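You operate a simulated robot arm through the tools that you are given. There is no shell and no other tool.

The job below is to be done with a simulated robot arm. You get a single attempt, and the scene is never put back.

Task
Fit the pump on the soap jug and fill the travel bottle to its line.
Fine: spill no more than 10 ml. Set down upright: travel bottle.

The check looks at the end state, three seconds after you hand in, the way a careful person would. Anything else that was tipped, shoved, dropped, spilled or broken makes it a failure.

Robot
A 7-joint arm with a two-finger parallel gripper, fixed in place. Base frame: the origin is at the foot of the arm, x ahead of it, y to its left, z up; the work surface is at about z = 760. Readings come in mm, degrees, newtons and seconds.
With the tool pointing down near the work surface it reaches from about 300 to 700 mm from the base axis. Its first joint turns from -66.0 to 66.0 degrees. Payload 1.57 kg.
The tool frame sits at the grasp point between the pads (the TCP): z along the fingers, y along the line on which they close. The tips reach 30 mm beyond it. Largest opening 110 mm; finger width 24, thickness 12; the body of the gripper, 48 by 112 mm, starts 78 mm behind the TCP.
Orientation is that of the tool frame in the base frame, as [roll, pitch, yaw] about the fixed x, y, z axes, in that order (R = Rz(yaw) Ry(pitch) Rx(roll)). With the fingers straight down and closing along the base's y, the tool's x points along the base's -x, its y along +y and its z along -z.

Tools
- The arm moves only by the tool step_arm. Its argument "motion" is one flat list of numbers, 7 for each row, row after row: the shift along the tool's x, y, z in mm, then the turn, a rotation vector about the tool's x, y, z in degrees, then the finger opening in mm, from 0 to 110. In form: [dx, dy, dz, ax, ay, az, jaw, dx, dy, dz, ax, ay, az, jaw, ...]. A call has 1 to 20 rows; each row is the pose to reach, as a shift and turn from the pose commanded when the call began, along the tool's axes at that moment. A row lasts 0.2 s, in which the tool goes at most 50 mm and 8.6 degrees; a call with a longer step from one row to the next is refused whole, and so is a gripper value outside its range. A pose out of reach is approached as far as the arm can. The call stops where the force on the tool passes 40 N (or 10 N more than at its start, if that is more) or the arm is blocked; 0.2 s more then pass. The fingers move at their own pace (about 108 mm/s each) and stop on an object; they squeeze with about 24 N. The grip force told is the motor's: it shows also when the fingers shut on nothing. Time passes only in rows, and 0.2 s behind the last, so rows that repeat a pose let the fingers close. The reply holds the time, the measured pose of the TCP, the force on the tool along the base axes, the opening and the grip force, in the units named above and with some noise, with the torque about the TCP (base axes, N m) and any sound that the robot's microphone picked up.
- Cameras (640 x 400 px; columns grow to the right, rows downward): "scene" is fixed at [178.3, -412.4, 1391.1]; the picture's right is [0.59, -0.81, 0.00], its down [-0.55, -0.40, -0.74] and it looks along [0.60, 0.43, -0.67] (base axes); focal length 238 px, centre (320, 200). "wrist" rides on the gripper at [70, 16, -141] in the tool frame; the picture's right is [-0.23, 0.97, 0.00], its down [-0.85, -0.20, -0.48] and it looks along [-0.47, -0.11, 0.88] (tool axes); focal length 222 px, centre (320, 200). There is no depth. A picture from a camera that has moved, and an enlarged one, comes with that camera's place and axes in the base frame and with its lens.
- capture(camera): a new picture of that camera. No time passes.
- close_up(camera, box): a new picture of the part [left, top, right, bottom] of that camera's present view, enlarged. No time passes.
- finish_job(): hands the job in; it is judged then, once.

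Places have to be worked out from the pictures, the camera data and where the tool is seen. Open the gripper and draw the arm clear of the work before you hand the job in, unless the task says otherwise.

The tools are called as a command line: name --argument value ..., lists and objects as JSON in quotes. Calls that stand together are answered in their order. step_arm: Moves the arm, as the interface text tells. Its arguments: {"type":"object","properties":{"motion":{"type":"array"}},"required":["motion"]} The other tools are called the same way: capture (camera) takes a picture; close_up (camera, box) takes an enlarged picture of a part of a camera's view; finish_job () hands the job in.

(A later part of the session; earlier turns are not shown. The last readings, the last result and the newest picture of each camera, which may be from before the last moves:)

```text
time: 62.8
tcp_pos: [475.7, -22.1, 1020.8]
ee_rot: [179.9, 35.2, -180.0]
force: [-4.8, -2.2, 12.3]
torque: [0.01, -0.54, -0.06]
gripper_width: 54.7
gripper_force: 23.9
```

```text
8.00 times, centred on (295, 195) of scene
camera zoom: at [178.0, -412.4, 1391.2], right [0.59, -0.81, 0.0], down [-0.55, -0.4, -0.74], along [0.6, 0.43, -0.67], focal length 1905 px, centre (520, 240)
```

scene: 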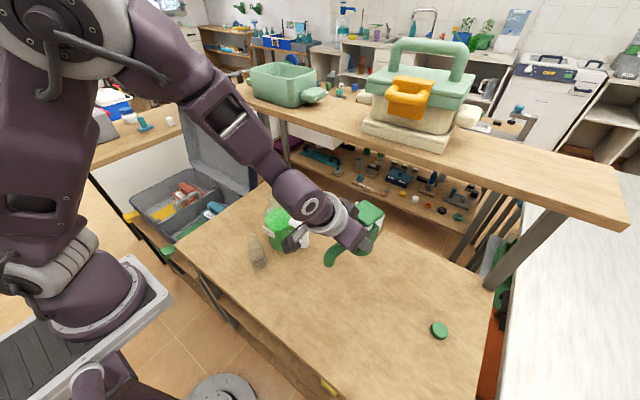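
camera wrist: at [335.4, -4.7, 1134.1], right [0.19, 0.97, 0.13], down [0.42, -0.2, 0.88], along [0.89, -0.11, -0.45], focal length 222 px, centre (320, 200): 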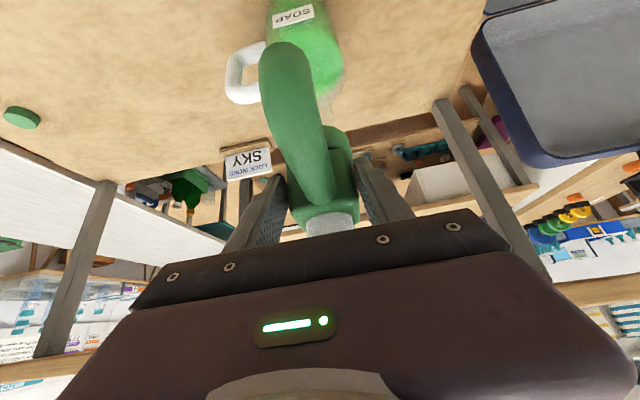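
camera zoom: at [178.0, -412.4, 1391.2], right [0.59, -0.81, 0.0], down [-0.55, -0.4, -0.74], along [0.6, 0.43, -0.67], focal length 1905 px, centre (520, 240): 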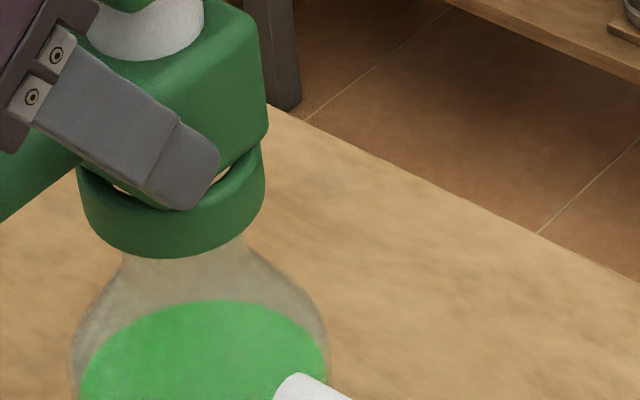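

There's 12 N of contact at rim height, and the torque puts it on the +x side, so the collar is landing on the rim rather than around it. I'll raise 6 mm and check the pump's alignment in the grip.

step_arm --motion '[-1.7, 0, -2.5, 0, 0, 0, 30, -3.4, 0, -4.9, 0, 0, 0, 30, -3.4, 0, -4.9, 0, 0, 0, 30]'

close_up --camera "scene" --box '[265, 170, 325, 220]'

close_up --camera "scene" --box '[230, 130, 350, 250]'

close_up --camera "wrist" --box '[200, 0, 440, 250]'

```text
time: 63.6
tcp_pos: [475.5, -21.3, 1024.4]
ee_rot: [180.0, 35.0, -179.9]
force: [-0.6, 0.4, -1.9]
torque: [0.04, 0.06, -0.02]
gripper_width: 54.5
gripper_force: 24.3
```

```text
8.00 times, centred on (295, 195) of scene
camera zoom: at [178.3, -412.4, 1391.1], right [0.59, -0.81, 0.0], down [-0.55, -0.4, -0.74], along [0.6, 0.43, -0.67], focal length 1905 px, centre (520, 240)
```

zoom: 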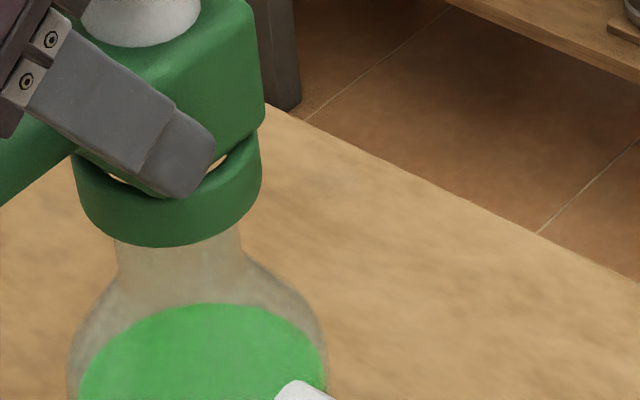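

```text
3.33 times, centred on (290, 190) of scene
camera zoom: at [178.3, -412.4, 1391.1], right [0.59, -0.81, 0.0], down [-0.55, -0.4, -0.74], along [0.6, 0.43, -0.67], focal length 794 px, centre (420, 233)
```

zoom: 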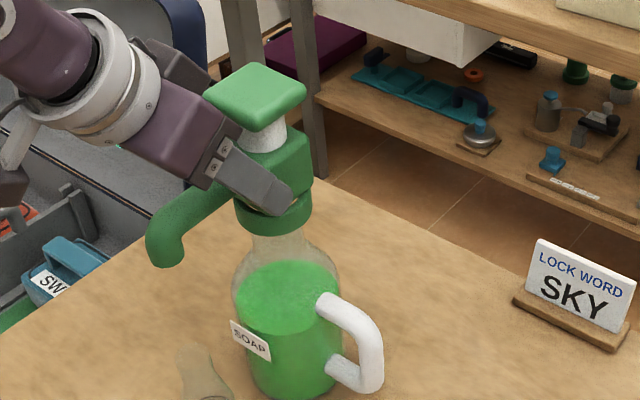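

```text
1.60 times, centred on (320, 125) of wrist
camera zoom: at [336.3, -5.7, 1100.5], right [0.19, 0.97, 0.13], down [0.42, -0.2, 0.88], along [0.89, -0.11, -0.45], focal length 355 px, centre (320, 320)
```

zoom: 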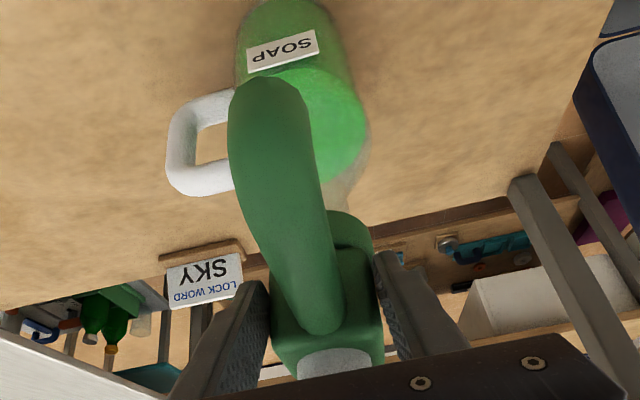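

The pump slid a few mm upward in the grip and seated flatter (54.5 mm). Before retrying I'll check its levelness and position at higher zoom.

close_up --camera "scene" --box '[276, 184, 312, 208]'

close_up --camera "scene" --box '[275, 145, 325, 185]'

close_up --camera "wrist" --box '[300, 90, 360, 150]'

```text
16.00 times, centred on (294, 196) of scene
camera zoom: at [178.3, -412.4, 1391.1], right [0.59, -0.81, 0.0], down [-0.55, -0.4, -0.74], along [0.6, 0.43, -0.67], focal length 3810 px, centre (736, 264)
```

zoom: 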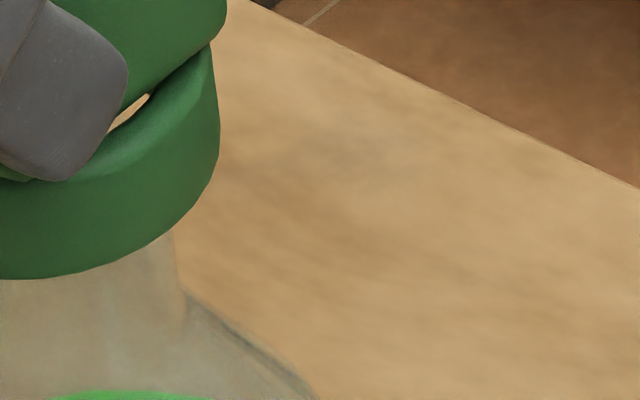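

```text
10.00 times, centred on (300, 165) of scene
camera zoom: at [178.3, -412.4, 1391.1], right [0.59, -0.81, 0.0], down [-0.55, -0.4, -0.74], along [0.6, 0.43, -0.67], focal length 2381 px, centre (520, 550)
```

zoom: 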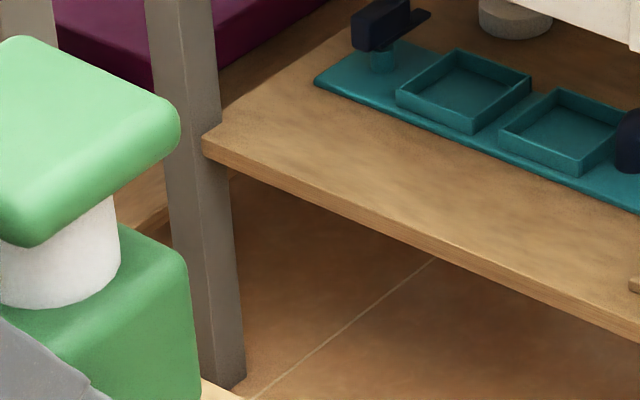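

```text
6.67 times, centred on (330, 120) of wrist
camera zoom: at [336.3, -5.7, 1100.5], right [0.19, 0.97, 0.13], down [0.42, -0.2, 0.88], along [0.89, -0.11, -0.45], focal length 1481 px, centre (253, 733)
```

zoom: 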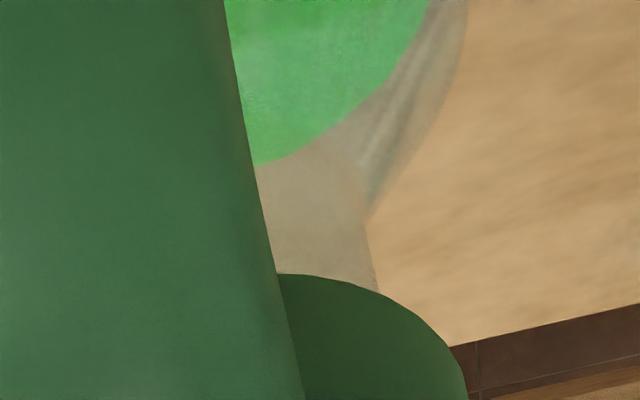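

The wrist view puts the pump about 1.2 mm too far in -y now, with x close. I'll correct y and lower 6 mm, then continue in 2 mm steps.

step_arm --motion '[0, 1.2, 0, 0, 0, 0, 30, 1.15, 1.2, 1.64, 0, 0, 0, 30, 2.3, 1.2, 3.28, 0, 0, 0, 30, 3.44, 1.2, 4.91, 0, 0, 0, 30, 3.44, 1.2, 4.91, 0, 0, 0, 30]'

close_up --camera "scene" --box '[264, 178, 308, 214]'

```text
time: 64.8
tcp_pos: [474.9, -21.9, 1021.3]
ee_rot: [-180.0, 35.4, -180.0]
force: [0.1, 3.5, 10.7]
torque: [0.07, -0.14, 0.05]
gripper_width: 54.3
gripper_force: 24.2
```

```text
11.11 times, centred on (286, 196) of scene
camera zoom: at [178.1, -412.3, 1391.2], right [0.59, -0.81, 0.0], down [-0.55, -0.4, -0.74], along [0.6, 0.43, -0.67], focal length 2646 px, centre (698, 244)
```

zoom: 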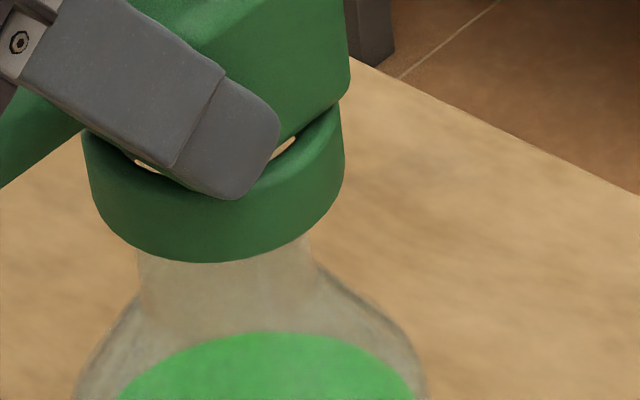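

Contact now comes from the -x side, and the image agrees the pump is about 2 mm too far in +x. I'll raise 3 mm, shift -2.2 mm in x, and lower again.

step_arm --motion '[-1.72, 0, -2.46, 0, 0, 0, 30, 0.08, 0, -3.72, 0, 0, 0, 30, 0.08, 0, -3.72, 0, 0, 0, 30, 0.65, 0, -2.9, 0, 0, 0, 30, 1.23, 0, -2.08, 0, 0, 0, 30, 1.8, 0, -1.26, 0, 0, 0, 30, 1.8, 0, -1.26, 0, 0, 0, 30]'

close_up --camera "scene" --box '[264, 178, 308, 214]'

```text
time: 66.4
tcp_pos: [472.7, -20.9, 1019.9]
ee_rot: [-180.0, 35.2, 180.0]
force: [-0.3, -0.3, -1.6]
torque: [0.0, 0.04, 0.01]
gripper_width: 53.7
gripper_force: 24.0
```

```text
11.11 times, centred on (286, 196) of scene
camera zoom: at [178.3, -412.4, 1391.1], right [0.59, -0.81, 0.0], down [-0.55, -0.4, -0.74], along [0.6, 0.43, -0.67], focal length 2646 px, centre (698, 244)
```

zoom: 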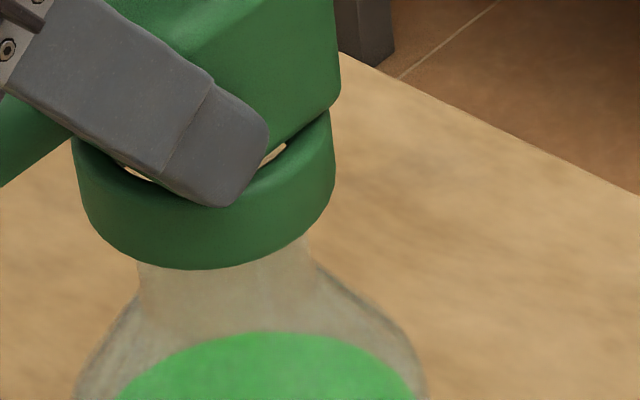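

There's no contact at the height where it touched before, and it's centred within about 0.6 mm. I'll lower 4 mm more.

step_arm --motion '[0.57, 0, 0.82, 0, 0, 0, 30, 1.15, 0, 1.64, 0, 0, 0, 30, 1.72, 0, 2.46, 0, 0, 0, 30, 2.3, 0, 3.28, 0, 0, 0, 30]'

close_up --camera "scene" --box '[264, 178, 308, 214]'

```text
time: 67.4
tcp_pos: [471.9, -20.2, 1016.3]
ee_rot: [179.9, 35.2, -180.0]
force: [0.0, -0.2, -2.2]
torque: [-0.03, 0.03, 0.01]
gripper_width: 54.1
gripper_force: 24.3
```

```text
11.11 times, centred on (286, 196) of scene
camera zoom: at [178.3, -412.4, 1391.1], right [0.59, -0.81, 0.0], down [-0.55, -0.4, -0.74], along [0.6, 0.43, -0.67], focal length 2646 px, centre (698, 244)
```

zoom: 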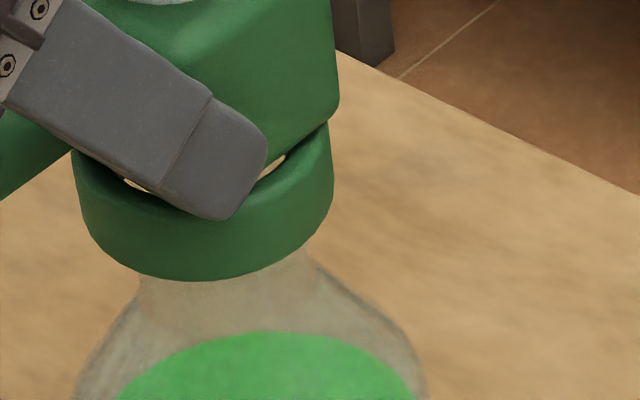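

The collar is now slipping around the neck with no force. I'll continue 6 mm.

step_arm --motion '[0.57, 0, 0.82, 0, 0, 0, 30, 1.15, 0, 1.64, 0, 0, 0, 30, 1.72, 0, 2.46, 0, 0, 0, 30, 2.3, 0, 3.28, 0, 0, 0, 30, 2.87, 0, 4.1, 0, 0, 0, 30, 3.44, 0, 4.91, 0, 0, 0, 30]'

close_up --camera "scene" --box '[264, 178, 308, 214]'

```text
time: 68.8
tcp_pos: [473.4, -20.6, 1008.3]
ee_rot: [-179.9, 35.1, -180.0]
force: [0.2, 0.2, -2.5]
torque: [-0.03, 0.06, 0.01]
gripper_width: 54.1
gripper_force: 23.8
```

```text
11.11 times, centred on (286, 196) of scene
camera zoom: at [178.3, -412.4, 1391.1], right [0.59, -0.81, 0.0], down [-0.55, -0.4, -0.74], along [0.6, 0.43, -0.67], focal length 2646 px, centre (698, 244)
```

zoom: 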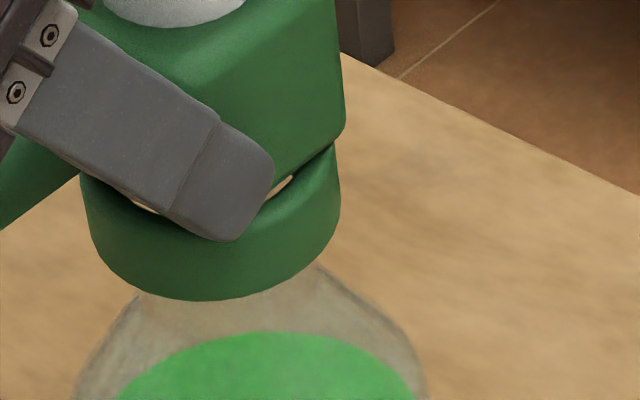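

Still free and centred. I'll go on down 8 mm in 1 mm rows.

step_arm --motion '[0.57, 0, 0.82, 0, 0, 0, 30, 1.15, 0, 1.64, 0, 0, 0, 30, 1.72, 0, 2.46, 0, 0, 0, 30, 2.3, 0, 3.28, 0, 0, 0, 30, 2.87, 0, 4.1, 0, 0, 0, 30, 3.44, 0, 4.91, 0, 0, 0, 30, 4.0, 0, 5.73, 0, 0, 0, 30, 4.59, 0, 6.55, 0, 0, 0, 30]'

close_up --camera "scene" --box '[264, 178, 308, 214]'

```text
time: 70.6
tcp_pos: [473.7, -21.6, 1000.0]
ee_rot: [180.0, 35.1, 179.9]
force: [-0.7, -0.6, -1.8]
torque: [0.0, 0.06, 0.02]
gripper_width: 53.9
gripper_force: 24.4
```

```text
11.11 times, centred on (286, 196) of scene
camera zoom: at [178.3, -412.4, 1391.1], right [0.59, -0.81, 0.0], down [-0.55, -0.4, -0.74], along [0.6, 0.43, -0.67], focal length 2646 px, centre (698, 244)
```

zoom: 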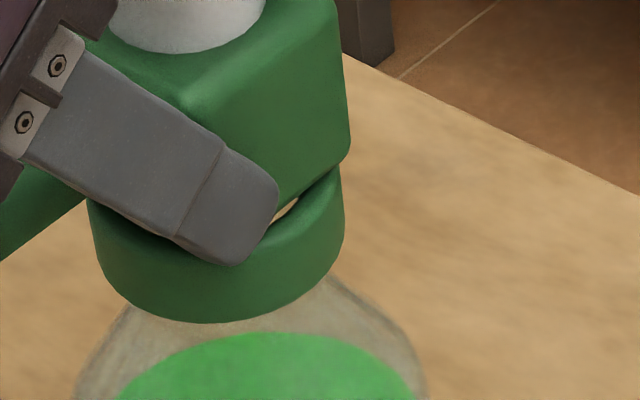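

No contact yet, with insertion now about 17 mm. I'll continue 6 mm.

step_arm --motion '[0.57, 0, 0.82, 0, 0, 0, 30, 1.15, 0, 1.64, 0, 0, 0, 30, 1.72, 0, 2.46, 0, 0, 0, 30, 2.3, 0, 3.28, 0, 0, 0, 30, 2.87, 0, 4.1, 0, 0, 0, 30, 3.44, 0, 4.91, 0, 0, 0, 30]'

close_up --camera "scene" --box '[264, 178, 308, 214]'

```text
time: 72.0
tcp_pos: [474.5, -19.8, 997.1]
ee_rot: [180.0, 35.1, -179.9]
force: [-5.7, 0.2, 11.6]
torque: [-0.18, -0.02, -0.1]
gripper_width: 53.8
gripper_force: 23.8
```

```text
11.11 times, centred on (286, 196) of scene
camera zoom: at [177.9, -412.4, 1391.2], right [0.59, -0.81, 0.0], down [-0.55, -0.4, -0.74], along [0.6, 0.43, -0.67], focal length 2646 px, centre (698, 244)
```

zoom: 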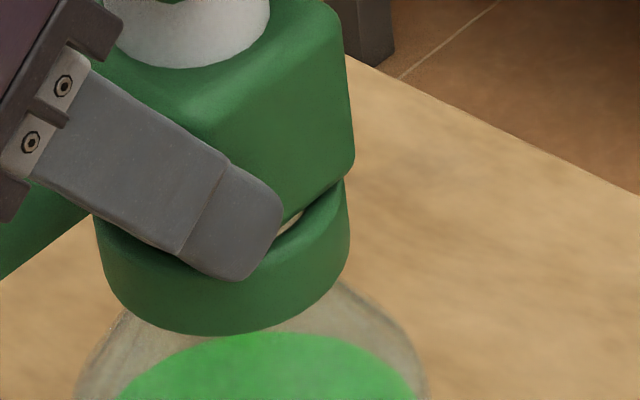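

Contact of about 12 N, centred on the axis, with roughly 20 mm of insertion: the collar has bottomed on the neck. I'll take off the arm preload and open slowly.

step_arm --motion '[-1.5, 0, -2.1, 0, 0, 0, 30, -1.5, 0, -2.1, 0, 0, 0, 30, -1.5, 0, -2.1, 0, 0, 0, 54, -1.5, 0, -2.1, 0, 0, 0, 56, -1.5, 0, -2.1, 0, 0, 0, 58, -1.5, 0, -2.1, 0, 0, 0, 62, -1.5, 0, -2.1, 0, 0, 0, 70, -1.5, 0, -2.1, 0, 0, 0, 80]'

close_up --camera "scene" --box '[230, 130, 350, 250]'

capture --camera "wrist"

```text
time: 73.8
tcp_pos: [473.4, -21.3, 998.0]
ee_rot: [-180.0, 35.1, -180.0]
force: [0.3, 0.3, 0.1]
torque: [0.02, -0.02, 0.0]
gripper_width: 80.0
gripper_force: 0.2
```

```text
3.33 times, centred on (290, 190) of scene
camera zoom: at [178.3, -412.4, 1391.1], right [0.59, -0.81, 0.0], down [-0.55, -0.4, -0.74], along [0.6, 0.43, -0.67], focal length 794 px, centre (420, 233)
```

zoom: 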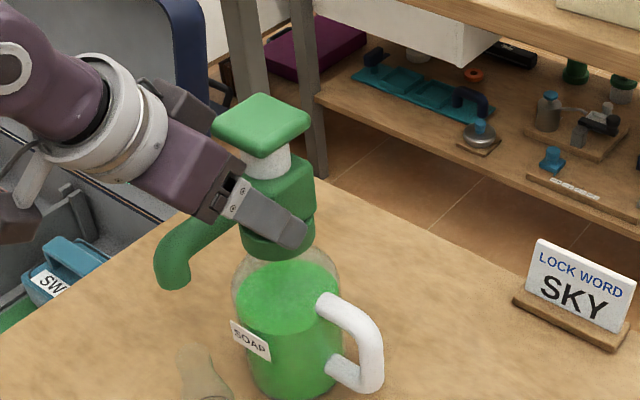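

```text
taken
camera wrist: at [334.9, -5.0, 1072.6], right [0.19, 0.97, 0.13], down [0.42, -0.2, 0.88], along [0.89, -0.11, -0.45], focal length 222 px, centre (320, 200)
```

wrist: 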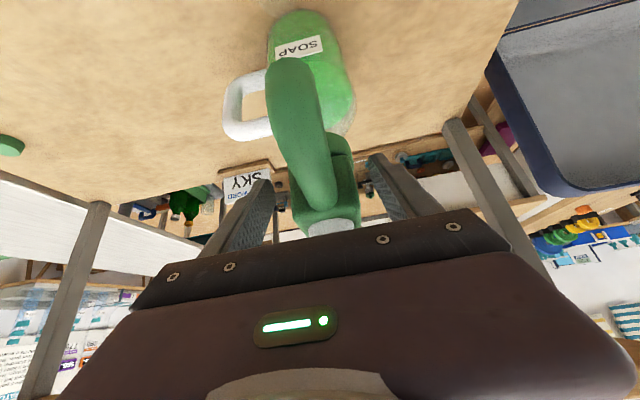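

The pump stands seated on the jug. I'll back out along the finger direction and return the tool to vertical, high and clear.

step_arm --motion '[0, 0, -5, 0, 0, 0, 100, 0, 0, -20, 0, 0, 0, 110, 0, 0, -45, 0, 0, 0, 110, 0, 0, -80, 0, 0, 0, 110, 0, 0, -120, 0, 0, 0, 110, -20, 0, -150, 0, 7, 0, 110, -40, 0, -180, 0, 14, 0, 110, -60, 0, -200, 0, 21, 0, 110, -60, 0, -200, 0, 28, 0, 110, -60, 0, -200, 0, 35, 0, 110, -60, 0, -200, 0, 35, 0, 110]'

capture --camera "wrist"

close_up --camera "scene" --box '[230, 150, 330, 270]'

```text
time: 76.2
tcp_pos: [408.7, -22.1, 1196.6]
ee_rot: [180.0, 0.1, 179.9]
force: [0.4, 0.8, -0.4]
torque: [-0.03, -0.03, 0.01]
gripper_width: 110.1
gripper_force: 0.0
out of reach, approached as far as the arm can: row 4, 5
```

```text
taken
camera wrist: at [338.1, -5.8, 1336.9], right [0.23, 0.97, 0.0], down [0.85, -0.2, 0.48], along [0.47, -0.11, -0.88], focal length 222 px, centre (320, 200)
```

wrist: 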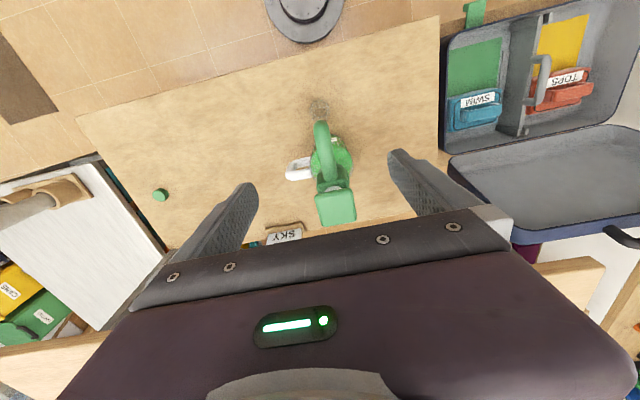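

```text
3.33 times, centred on (280, 210) of scene
camera zoom: at [178.3, -412.4, 1391.1], right [0.59, -0.81, 0.0], down [-0.55, -0.4, -0.74], along [0.6, 0.43, -0.67], focal length 794 px, centre (453, 167)
```

zoom: 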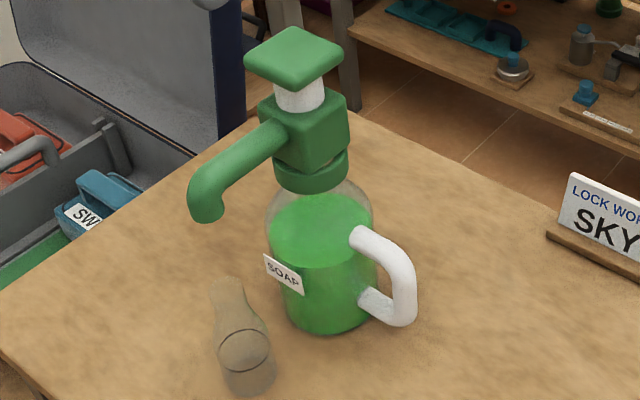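

The pump is fitted and level. Next I'll measure the outlet against the bottle opening in both cameras.

close_up --camera "scene" --box '[250, 175, 290, 225]'

close_up --camera "wrist" --box '[285, 85, 365, 165]'

close_up --camera "wrist" --box '[290, 110, 380, 230]'

close_up --camera "scene" --box '[245, 225, 285, 275]'

```text
8.00 times, centred on (270, 200) of scene
camera zoom: at [178.3, -412.4, 1391.1], right [0.59, -0.81, 0.0], down [-0.55, -0.4, -0.74], along [0.6, 0.43, -0.67], focal length 1905 px, centre (720, 200)
```

zoom: 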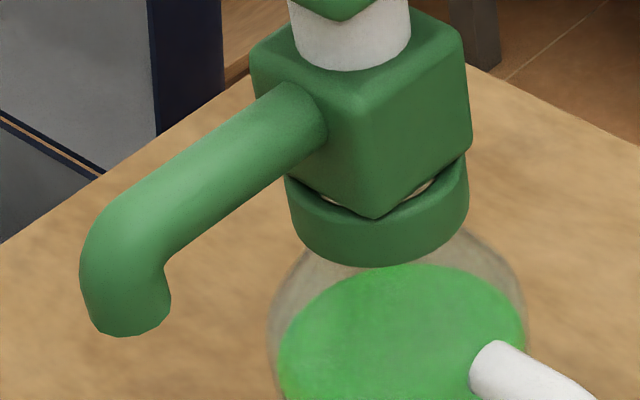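

```text
5.00 times, centred on (325, 125) of wrist
camera zoom: at [338.1, -5.8, 1336.9], right [0.23, 0.97, 0.0], down [0.85, -0.2, 0.48], along [0.47, -0.11, -0.88], focal length 1111 px, centre (295, 575)
```

zoom: 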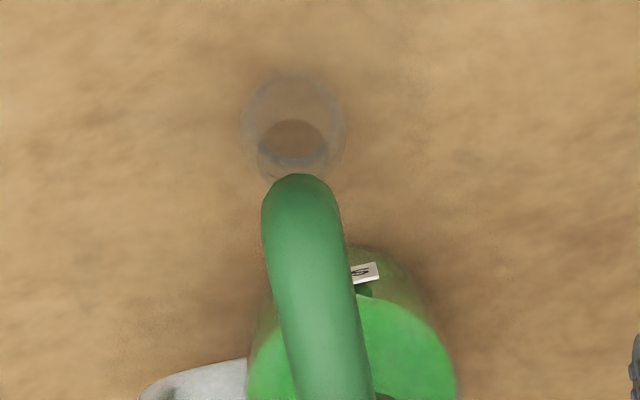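

```text
3.33 times, centred on (335, 170) of wrist
camera zoom: at [338.1, -5.8, 1336.9], right [0.23, 0.97, 0.0], down [0.85, -0.2, 0.48], along [0.47, -0.11, -0.88], focal length 740 px, centre (270, 300)
```

zoom: 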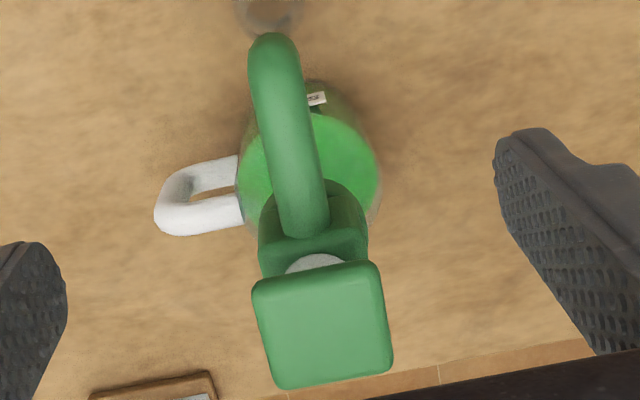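

```text
8.00 times, centred on (265, 250) of scene
camera zoom: at [178.3, -412.4, 1391.1], right [0.59, -0.81, 0.0], down [-0.55, -0.4, -0.74], along [0.6, 0.43, -0.67], focal length 1905 px, centre (760, -200)
```

zoom: 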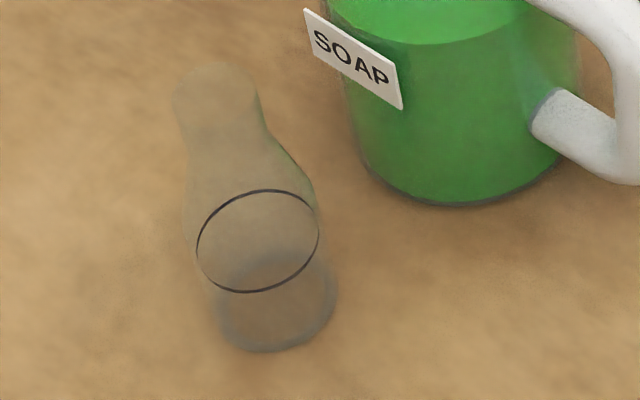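

The outlet triangulates to about (406,-17.5,967) and the bottle sits at (400,-21), so it's about 6 mm off in x and 3.5 mm in y. I'll take the same crop as at the start to check whether the jug itself moved.

close_up --camera "scene" --box '[250, 180, 330, 260]'

close_up --camera "scene" --box '[255, 155, 305, 205]'

```text
5.00 times, centred on (290, 220) of scene
camera zoom: at [178.3, -412.4, 1391.1], right [0.59, -0.81, 0.0], down [-0.55, -0.4, -0.74], along [0.6, 0.43, -0.67], focal length 1190 px, centre (470, 100)
```

zoom: 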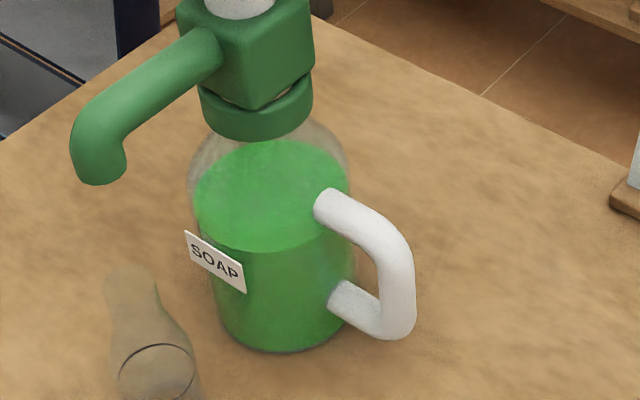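

```text
8.00 times, centred on (280, 180) of scene
camera zoom: at [178.3, -412.4, 1391.1], right [0.59, -0.81, 0.0], down [-0.55, -0.4, -0.74], along [0.6, 0.43, -0.67], focal length 1905 px, centre (640, 360)
```

zoom: 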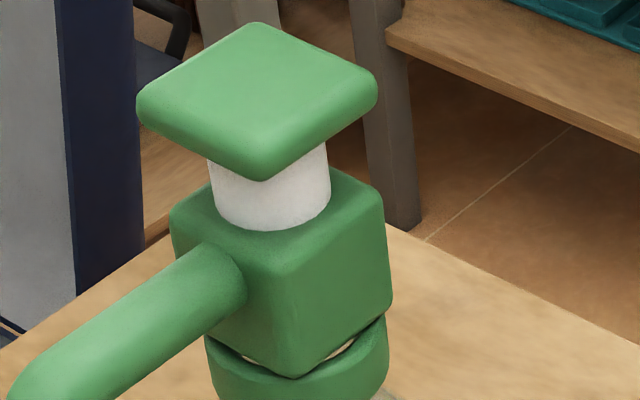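

The jug has not moved by a pixel. To centre the bottle under the outlet I can grip it from the +y/-x side with the tool tilted 30°, clear of the spout. I'll first go to a pre-approach pose there, which also gives a side view of outlet and bottle.

step_arm --motion '[15, 27, 0, 0, 0, 7.5, 110, 31, 55, 0, 0, 0, 15, 110, 46, 82, 0, 0, 0, 22.5, 110, 46, 82, 40, 0, 0, 30, 110, 46, 82, 80, 0, 0, 37.5, 110, 46, 82, 120, 0, 0, 45, 110, 46, 82, 160, 0, 0, 52.5, 110, 46, 82, 197, 0, 0, 60, 110, 46, 82, 197, 0, 0, 60, 110]'

step_arm --motion '[-3.5, -2, 14, 0, -7.5, 0, 90, -7, -4, 29, 0, -15, 0, 80, -10.5, -6, 44, 0, -22.5, 0, 70, -13.9, -8, 58, 0, -30, 0, 70, -13.9, -8, 58, 0, -30, 0, 70]'

capture --camera "wrist"

capture --camera "scene"

```text
time: 78.2
tcp_pos: [361.6, 59.7, 1000.0]
ee_rot: [179.8, 0.1, 119.9]
force: [-0.2, -0.3, 0.8]
torque: [0.02, -0.01, 0.01]
gripper_width: 110.1
gripper_force: 0.0
```

```text
time: 79.4
tcp_pos: [387.1, 63.9, 951.5]
ee_rot: [180.0, 30.1, 119.9]
force: [-0.3, 0.1, -0.3]
torque: [0.02, 0.0, 0.0]
gripper_width: 69.6
gripper_force: 0.0
out of reach, approached as far as the arm can: row 3, 4, 5
```

```text
taken
camera wrist: at [336.1, 185.9, 1038.5], right [0.94, 0.32, 0.11], down [0.08, -0.53, 0.84], along [0.33, -0.79, -0.53], focal length 222 px, centre (320, 200)
```

wrist: 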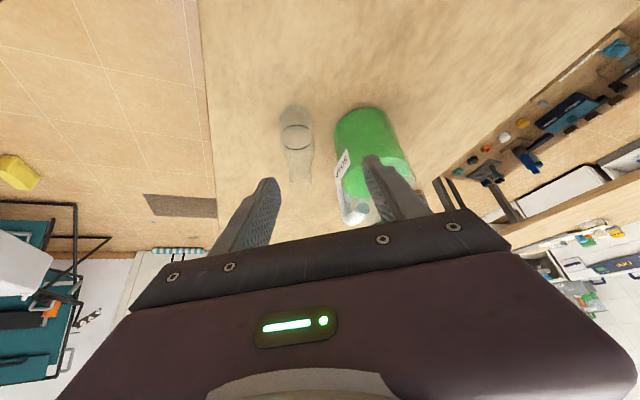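

```text
taken
```

scene: 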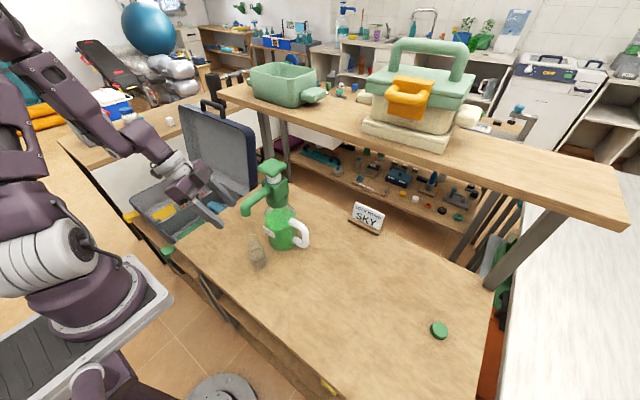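

That azimuth runs into the near-reach limit. Approaching more from +y (azimuth -80°) keeps the wrist further out, so I'll swing to that pre-approach pose.

step_arm --motion '[0, 0, 0, 3.3, 0, 5.8, 70, 0, 0, 0, 6.7, 0, 11.5, 70, 0, 0, 0, 10, 0, 17.3, 70, -1.5, -4.5, 16, 10, 0, 17.3, 60, -3, -9, 32.9, 10, 0, 17.3, 60, -3, -9, 32.9, 10, 0, 17.3, 60]'

capture --camera "wrist"

close_up --camera "scene" --box '[180, 140, 320, 280]'

```text
time: 80.8
tcp_pos: [388.8, 42.3, 925.5]
ee_rot: [179.9, 30.0, 99.9]
force: [0.4, -0.8, 0.9]
torque: [0.01, -0.02, -0.02]
gripper_width: 59.9
gripper_force: 0.0
```

```text
taken
camera wrist: at [381.6, 174.6, 1011.9], right [0.99, -0.02, 0.12], down [-0.11, -0.53, 0.84], along [0.04, -0.85, -0.53], focal length 222 px, centre (320, 200)
```

wrist: 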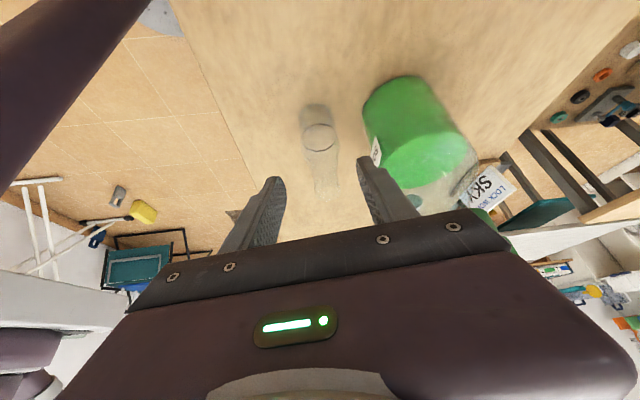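

```text
2.86 times, centred on (250, 210) of scene
camera zoom: at [178.3, -412.4, 1391.1], right [0.59, -0.81, 0.0], down [-0.55, -0.4, -0.74], along [0.6, 0.43, -0.67], focal length 680 px, centre (520, 171)
```

zoom: 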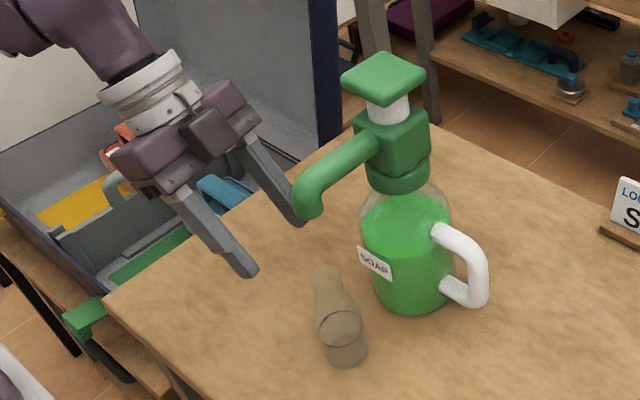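

The pose was reached with the gripper body well clear of the spout. I'll advance along the finger axis toward the bottle, stopping a little short to look.

step_arm --motion '[0, 0, 35, 0, 0, 0, 60, 0, 0, 65, 0, 0, 0, 60, 0, 0, 90, 0, 0, 0, 60, 0, 0, 105, 0, 0, 0, 60, 0, 0, 105, 0, 0, 0, 60]'

close_up --camera "wrist" --box '[230, 50, 430, 240]'

close_up --camera "scene" --box '[220, 190, 300, 280]'

```text
time: 82.0
tcp_pos: [398.7, -10.2, 837.0]
ee_rot: [179.9, 30.0, 100.0]
force: [0.1, 0.1, 1.0]
torque: [-0.02, -0.02, -0.03]
gripper_width: 60.1
gripper_force: 0.2
```

```text
2.11 times, centred on (330, 145) of wrist
camera zoom: at [390.8, 121.6, 922.6], right [0.99, -0.02, 0.12], down [-0.11, -0.53, 0.84], along [0.04, -0.85, -0.53], focal length 468 px, centre (299, 316)
```

zoom: 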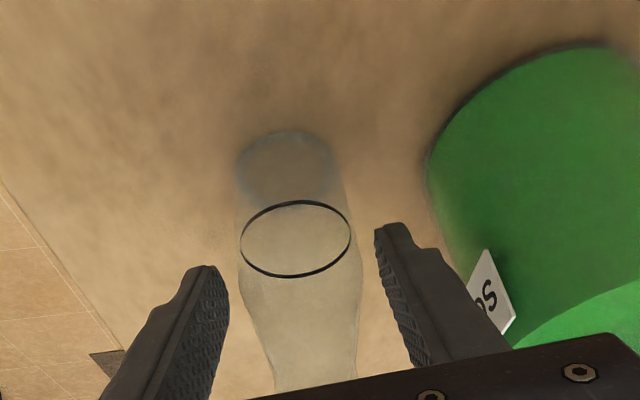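

```text
4.44 times, centred on (260, 235) of scene
camera zoom: at [178.3, -412.4, 1391.1], right [0.59, -0.81, 0.0], down [-0.55, -0.4, -0.74], along [0.6, 0.43, -0.67], focal length 1058 px, centre (587, 44)
```

zoom: 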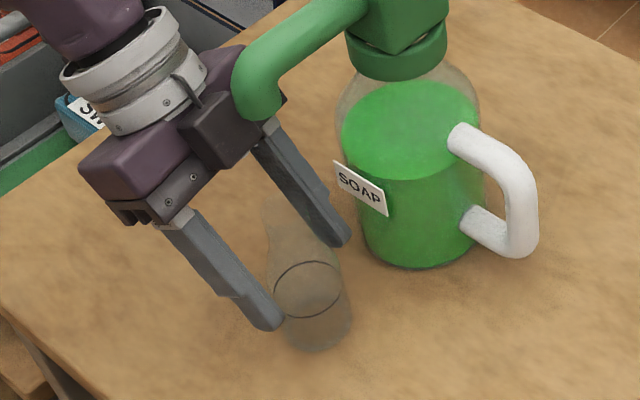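

The bottle is between the fingers with gaps on both sides. I'll advance the last 25 mm and close gently.

step_arm --motion '[0, 0, 10, 0, 0, 0, 60, 0, 0, 18, 0, 0, 0, 60, 0, 0, 25, 0, 0, 0, 60, 0, 0, 25, 0, 0, 0, 60]'

close_up --camera "wrist" --box '[230, 50, 430, 240]'

close_up --camera "scene" --box '[220, 190, 300, 280]'

```text
time: 83.0
tcp_pos: [399.2, -21.1, 814.0]
ee_rot: [180.0, 30.0, 99.9]
force: [0.2, 0.0, -0.4]
torque: [-0.02, 0.0, -0.02]
gripper_width: 60.2
gripper_force: 0.1
```

```text
2.11 times, centred on (330, 145) of wrist
camera zoom: at [392.7, 110.0, 900.9], right [0.99, -0.03, 0.12], down [-0.11, -0.53, 0.84], along [0.04, -0.85, -0.53], focal length 468 px, centre (299, 316)
```

zoom: 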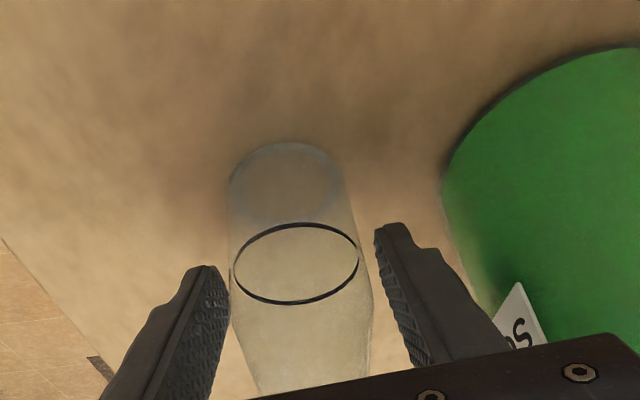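

```text
4.44 times, centred on (260, 235) of scene
camera zoom: at [178.3, -412.4, 1391.1], right [0.59, -0.81, 0.0], down [-0.55, -0.4, -0.74], along [0.6, 0.43, -0.67], focal length 1058 px, centre (587, 44)
```

zoom: 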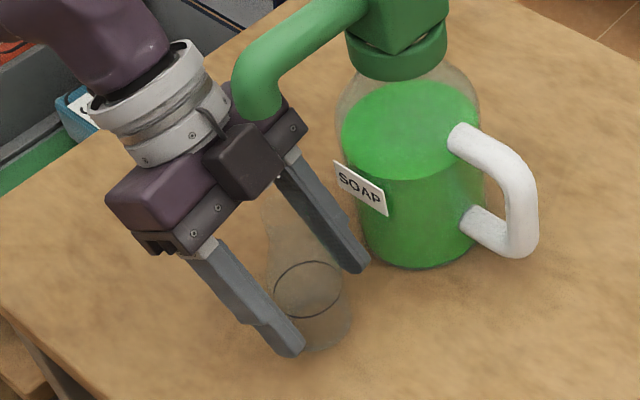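

All clear. I'll close on the bottle.

step_arm --motion '[0, 0, 0, 0, 0, 0, 54, 0, 0, 0, 0, 0, 0, 49, 0, 0, 0, 0, 0, 0, 44, 0, 0, 0, 0, 0, 0, 38, 0, 0, 0, 0, 0, 0, 34]'

close_up --camera "wrist" --box '[230, 50, 430, 240]'

```text
time: 84.2
tcp_pos: [399.3, -23.3, 814.4]
ee_rot: [179.9, 30.0, 99.9]
force: [-0.4, -0.4, 0.7]
torque: [-0.01, -0.01, -0.03]
gripper_width: 46.4
gripper_force: 24.3
```

```text
2.11 times, centred on (330, 145) of wrist
camera zoom: at [392.7, 110.1, 901.0], right [0.99, -0.02, 0.12], down [-0.11, -0.53, 0.84], along [0.04, -0.85, -0.53], focal length 468 px, centre (299, 316)
```

zoom: 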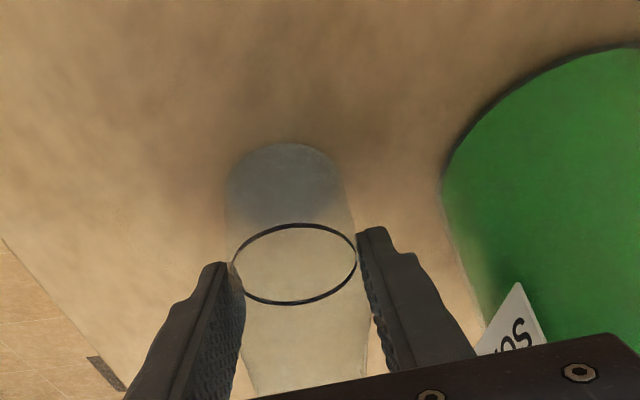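

The grip is good at 46.4 mm. I'll lift 2 mm, shift (+6.3,+3.3), set it back down and release slowly.

step_arm --motion '[-1, 0, -1.73, 0, 0, 0, 34, 0, 3.4, -2.3, 0, 0, 0, 34, 0.87, 6.78, -2.81, 0, 0, 0, 34, 1.4, 6.78, -1.9, 0, 0, 0, 34, 1.87, 6.78, -1.08, 0, 0, 0, 34, 1.87, 6.78, -1.08, 0, 0, 0, 34]'

close_up --camera "wrist" --box '[230, 50, 430, 240]'

```text
time: 85.6
tcp_pos: [405.9, -18.3, 813.7]
ee_rot: [179.9, 30.1, 100.0]
force: [-0.5, -0.1, 17.6]
torque: [-0.05, 0.06, -0.02]
gripper_width: 46.7
gripper_force: 23.9
```

```text
2.11 times, centred on (330, 145) of wrist
camera zoom: at [399.4, 113.6, 899.9], right [0.99, -0.03, 0.12], down [-0.11, -0.53, 0.84], along [0.04, -0.85, -0.53], focal length 468 px, centre (299, 316)
```

zoom: 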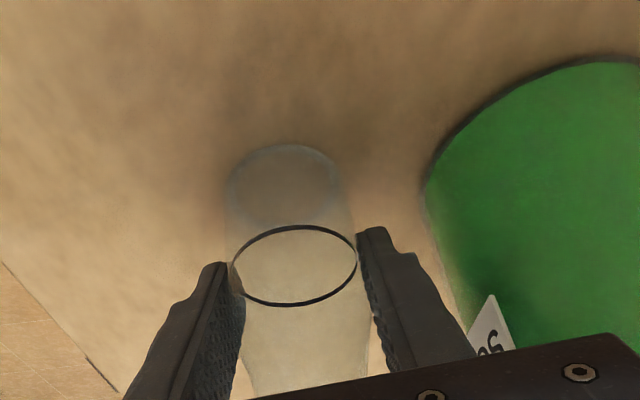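

17 N of preload means the bottle is down on the bench. I'll relieve it, open slowly, and retreat along the finger axis.

step_arm --motion '[-0.4, 0, -0.7, 0, 0, 0, 34, -0.4, 0, -0.7, 0, 0, 0, 46, -0.4, 0, -0.7, 0, 0, 0, 48, -0.4, 0, -0.7, 0, 0, 0, 50, -0.4, 0, -0.7, 0, 0, 0, 54, -0.4, 0, -0.7, 0, 0, 0, 58, -0.4, 0, -0.7, 0, 0, 0, 60]'

close_up --camera "wrist" --box '[230, 50, 430, 240]'

close_up --camera "scene" --box '[220, 190, 300, 280]'

```text
time: 87.2
tcp_pos: [406.6, -17.6, 813.8]
ee_rot: [179.9, 29.9, 99.8]
force: [-0.2, -0.2, 0.4]
torque: [-0.03, 0.01, 0.01]
gripper_width: 60.0
gripper_force: 0.1
```

```text
2.11 times, centred on (330, 145) of wrist
camera zoom: at [400.0, 114.1, 900.4], right [0.99, -0.02, 0.12], down [-0.11, -0.53, 0.84], along [0.04, -0.85, -0.53], focal length 468 px, centre (299, 316)
```

zoom: 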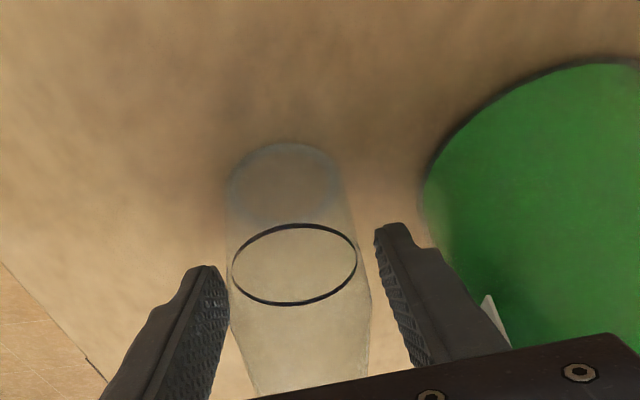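

```text
4.44 times, centred on (260, 235) of scene
camera zoom: at [178.3, -412.4, 1391.1], right [0.59, -0.81, 0.0], down [-0.55, -0.4, -0.74], along [0.6, 0.43, -0.67], focal length 1058 px, centre (587, 44)
```

zoom: 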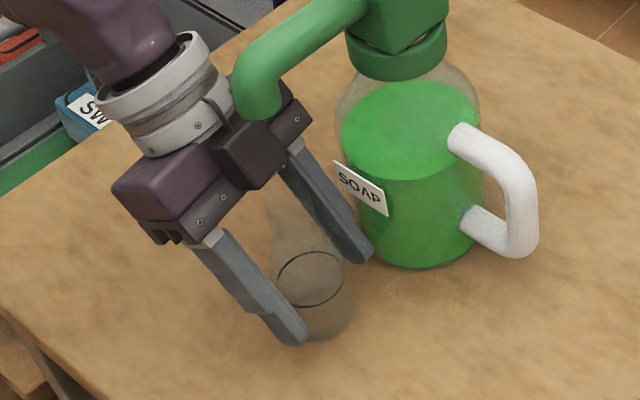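

The bottle is released and upright. I'll retreat along the tool axis.

step_arm --motion '[0, 0, -12, 0, 0, 0, 60, 0, 0, -30, 0, 0, 0, 60, 0, 0, -55, 0, 0, 0, 60, 0, 0, -85, 0, 0, 0, 60, 0, 0, -115, 0, 0, 0, 60, 0, 0, -135, 0, 0, 0, 60, 0, 0, -135, 0, 0, 0, 60]'

close_up --camera "scene" --box '[245, 175, 295, 275]'

capture --camera "wrist"

```text
time: 88.8
tcp_pos: [395.1, 46.2, 931.5]
ee_rot: [179.9, 30.2, 100.1]
force: [1.0, 0.5, 0.8]
torque: [-0.01, -0.02, 0.04]
gripper_width: 60.0
gripper_force: 0.0
```

```text
4.00 times, centred on (270, 225) of scene
camera zoom: at [178.3, -412.4, 1391.1], right [0.59, -0.81, 0.0], down [-0.55, -0.4, -0.74], along [0.6, 0.43, -0.67], focal length 952 px, centre (520, 100)
```

zoom: 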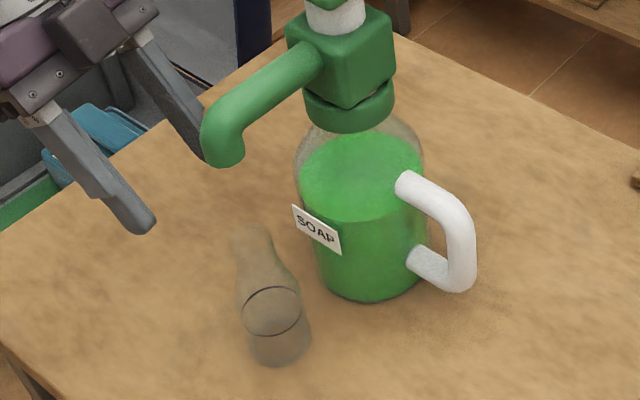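

```text
taken
camera wrist: at [387.9, 179.3, 1018.9], right [0.99, -0.02, 0.12], down [-0.11, -0.53, 0.84], along [0.04, -0.85, -0.53], focal length 222 px, centre (320, 200)
```

wrist: 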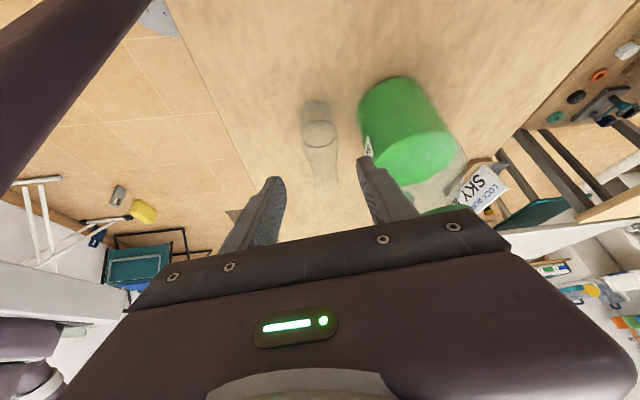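

I'll back up and raise the camera so that it sees the outlet and bottle together from +y, for an alignment check in x.

step_arm --motion '[-2, 2.6, -33, 0, 0, 0, 90, -4.4, 5.2, -67, 0, 0, 0, 110, -6.6, 7.8, -100, 0, 0, 0, 110, -8.8, 10.4, -133.4, 0, 0, 0, 110, -8.8, 10.4, -133.4, 0, 0, 0, 110]'

capture --camera "wrist"

close_up --camera "wrist" --box '[270, 90, 410, 250]'

```text
time: 90.0
tcp_pos: [392.8, 108.1, 1052.9]
ee_rot: [179.9, 30.0, 99.8]
force: [0.2, 0.2, 0.0]
torque: [-0.02, 0.04, -0.02]
gripper_width: 110.1
gripper_force: 0.1
```

```text
taken
camera wrist: at [386.6, 240.1, 1139.3], right [0.99, -0.02, 0.12], down [-0.11, -0.53, 0.84], along [0.04, -0.85, -0.53], focal length 222 px, centre (320, 200)
```

wrist: 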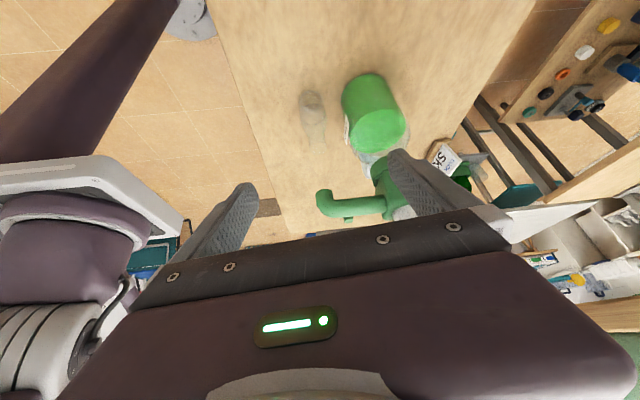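

```text
2.50 times, centred on (340, 170) of wrist
camera zoom: at [386.6, 240.1, 1139.3], right [0.99, -0.02, 0.12], down [-0.11, -0.53, 0.84], along [0.04, -0.85, -0.53], focal length 555 px, centre (270, 275)
```

zoom: 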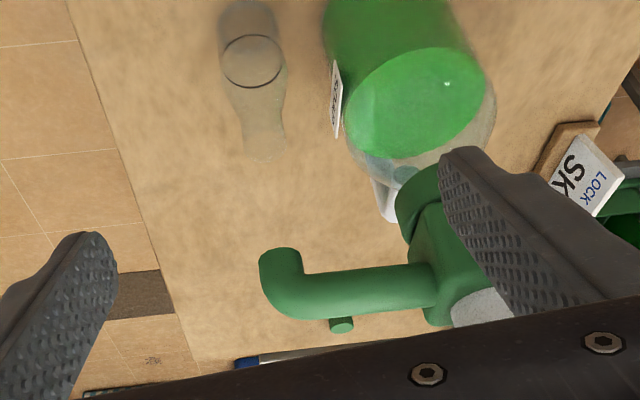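

From this side view the bottle axis (x≈406.8) and outlet (x≈405.6) line up well. Next I'll bring the tool back to vertical, close the fingers, and go above the pump head.

step_arm --motion '[-8, 1, -24, 0, 7.5, 0, 110, -16, 2, -48, 0, 15, 0, 80, -25, 3, -72, 0, 22.5, 0, 40, -33, 3.5, -96.4, 0, 30, 0, 0, -33, 3.5, -96.4, 0, 30, 0, 0]'

step_arm --motion '[-16.7, 9, 0, 0, 0, -8, 0, -33.4, 18, 0, 0, 0, -16, 0, -50, 27, 0, 0, 0, -24, 0, -66.7, 36, 0, 0, 0, -32, 0, -83.4, 45, 0, 0, 0, -40, 0, -100, 54, 0, 0, 0, -48, 0, -116.7, 63, 0, 0, 0, -56, 0, -133.4, 72, 0, 0, 0, -64, 0, -150, 81, 0, 0, 0, -72, 0, -166.8, 90.4, 3, 0, 0, -80, 0, -166.8, 90.4, 3, 0, 0, -80, 0]'

capture --camera "wrist"

close_up --camera "scene" --box '[230, 100, 330, 200]'

```text
time: 91.2
tcp_pos: [393.3, 127.1, 1150.8]
ee_rot: [179.9, 0.0, 100.0]
force: [0.2, -0.8, -0.6]
torque: [0.03, 0.0, -0.01]
gripper_width: 0.0
gripper_force: 22.1
```

```text
time: 93.6
tcp_pos: [511.2, -21.3, 1148.8]
ee_rot: [179.9, 0.2, -179.9]
force: [0.3, 1.1, 0.5]
torque: [0.0, 0.0, 0.01]
gripper_width: 0.0
gripper_force: 21.8
```

```text
taken
camera wrist: at [441.5, -5.1, 1289.1], right [0.23, 0.97, 0.0], down [0.85, -0.2, 0.48], along [0.47, -0.11, -0.88], focal length 222 px, centre (320, 200)
```

wrist: 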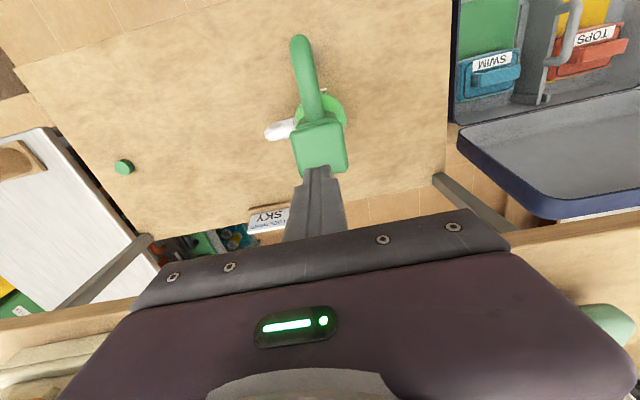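

```text
4.00 times, centred on (280, 150) of scene
camera zoom: at [178.3, -412.4, 1391.1], right [0.59, -0.81, 0.0], down [-0.55, -0.4, -0.74], along [0.6, 0.43, -0.67], focal length 952 px, centre (480, 400)
```

zoom: 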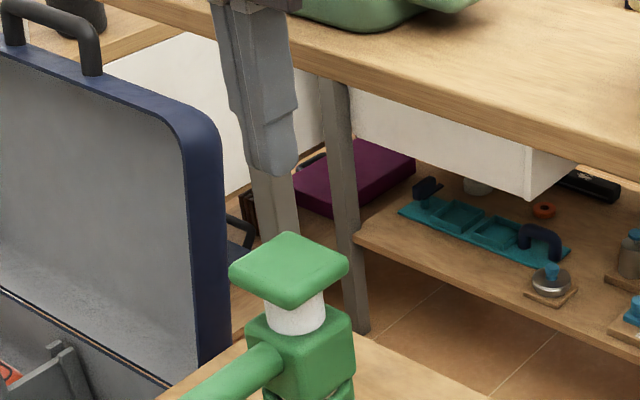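

close_up --camera "wrist" --box '[270, 90, 370, 190]'

```text
4.00 times, centred on (320, 140) of wrist
camera zoom: at [441.5, -5.1, 1289.1], right [0.23, 0.97, 0.0], down [0.85, -0.2, 0.48], along [0.47, -0.11, -0.88], focal length 888 px, centre (320, 440)
```

zoom: 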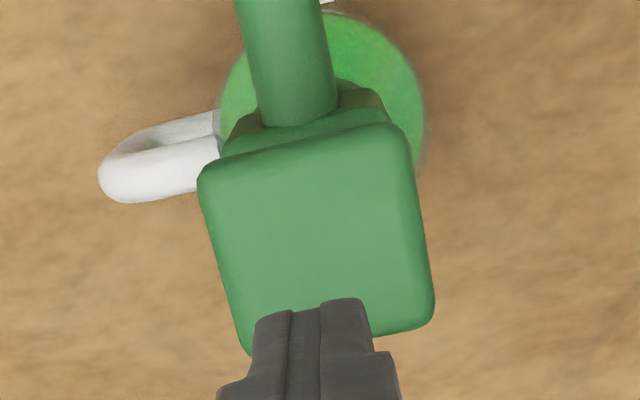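

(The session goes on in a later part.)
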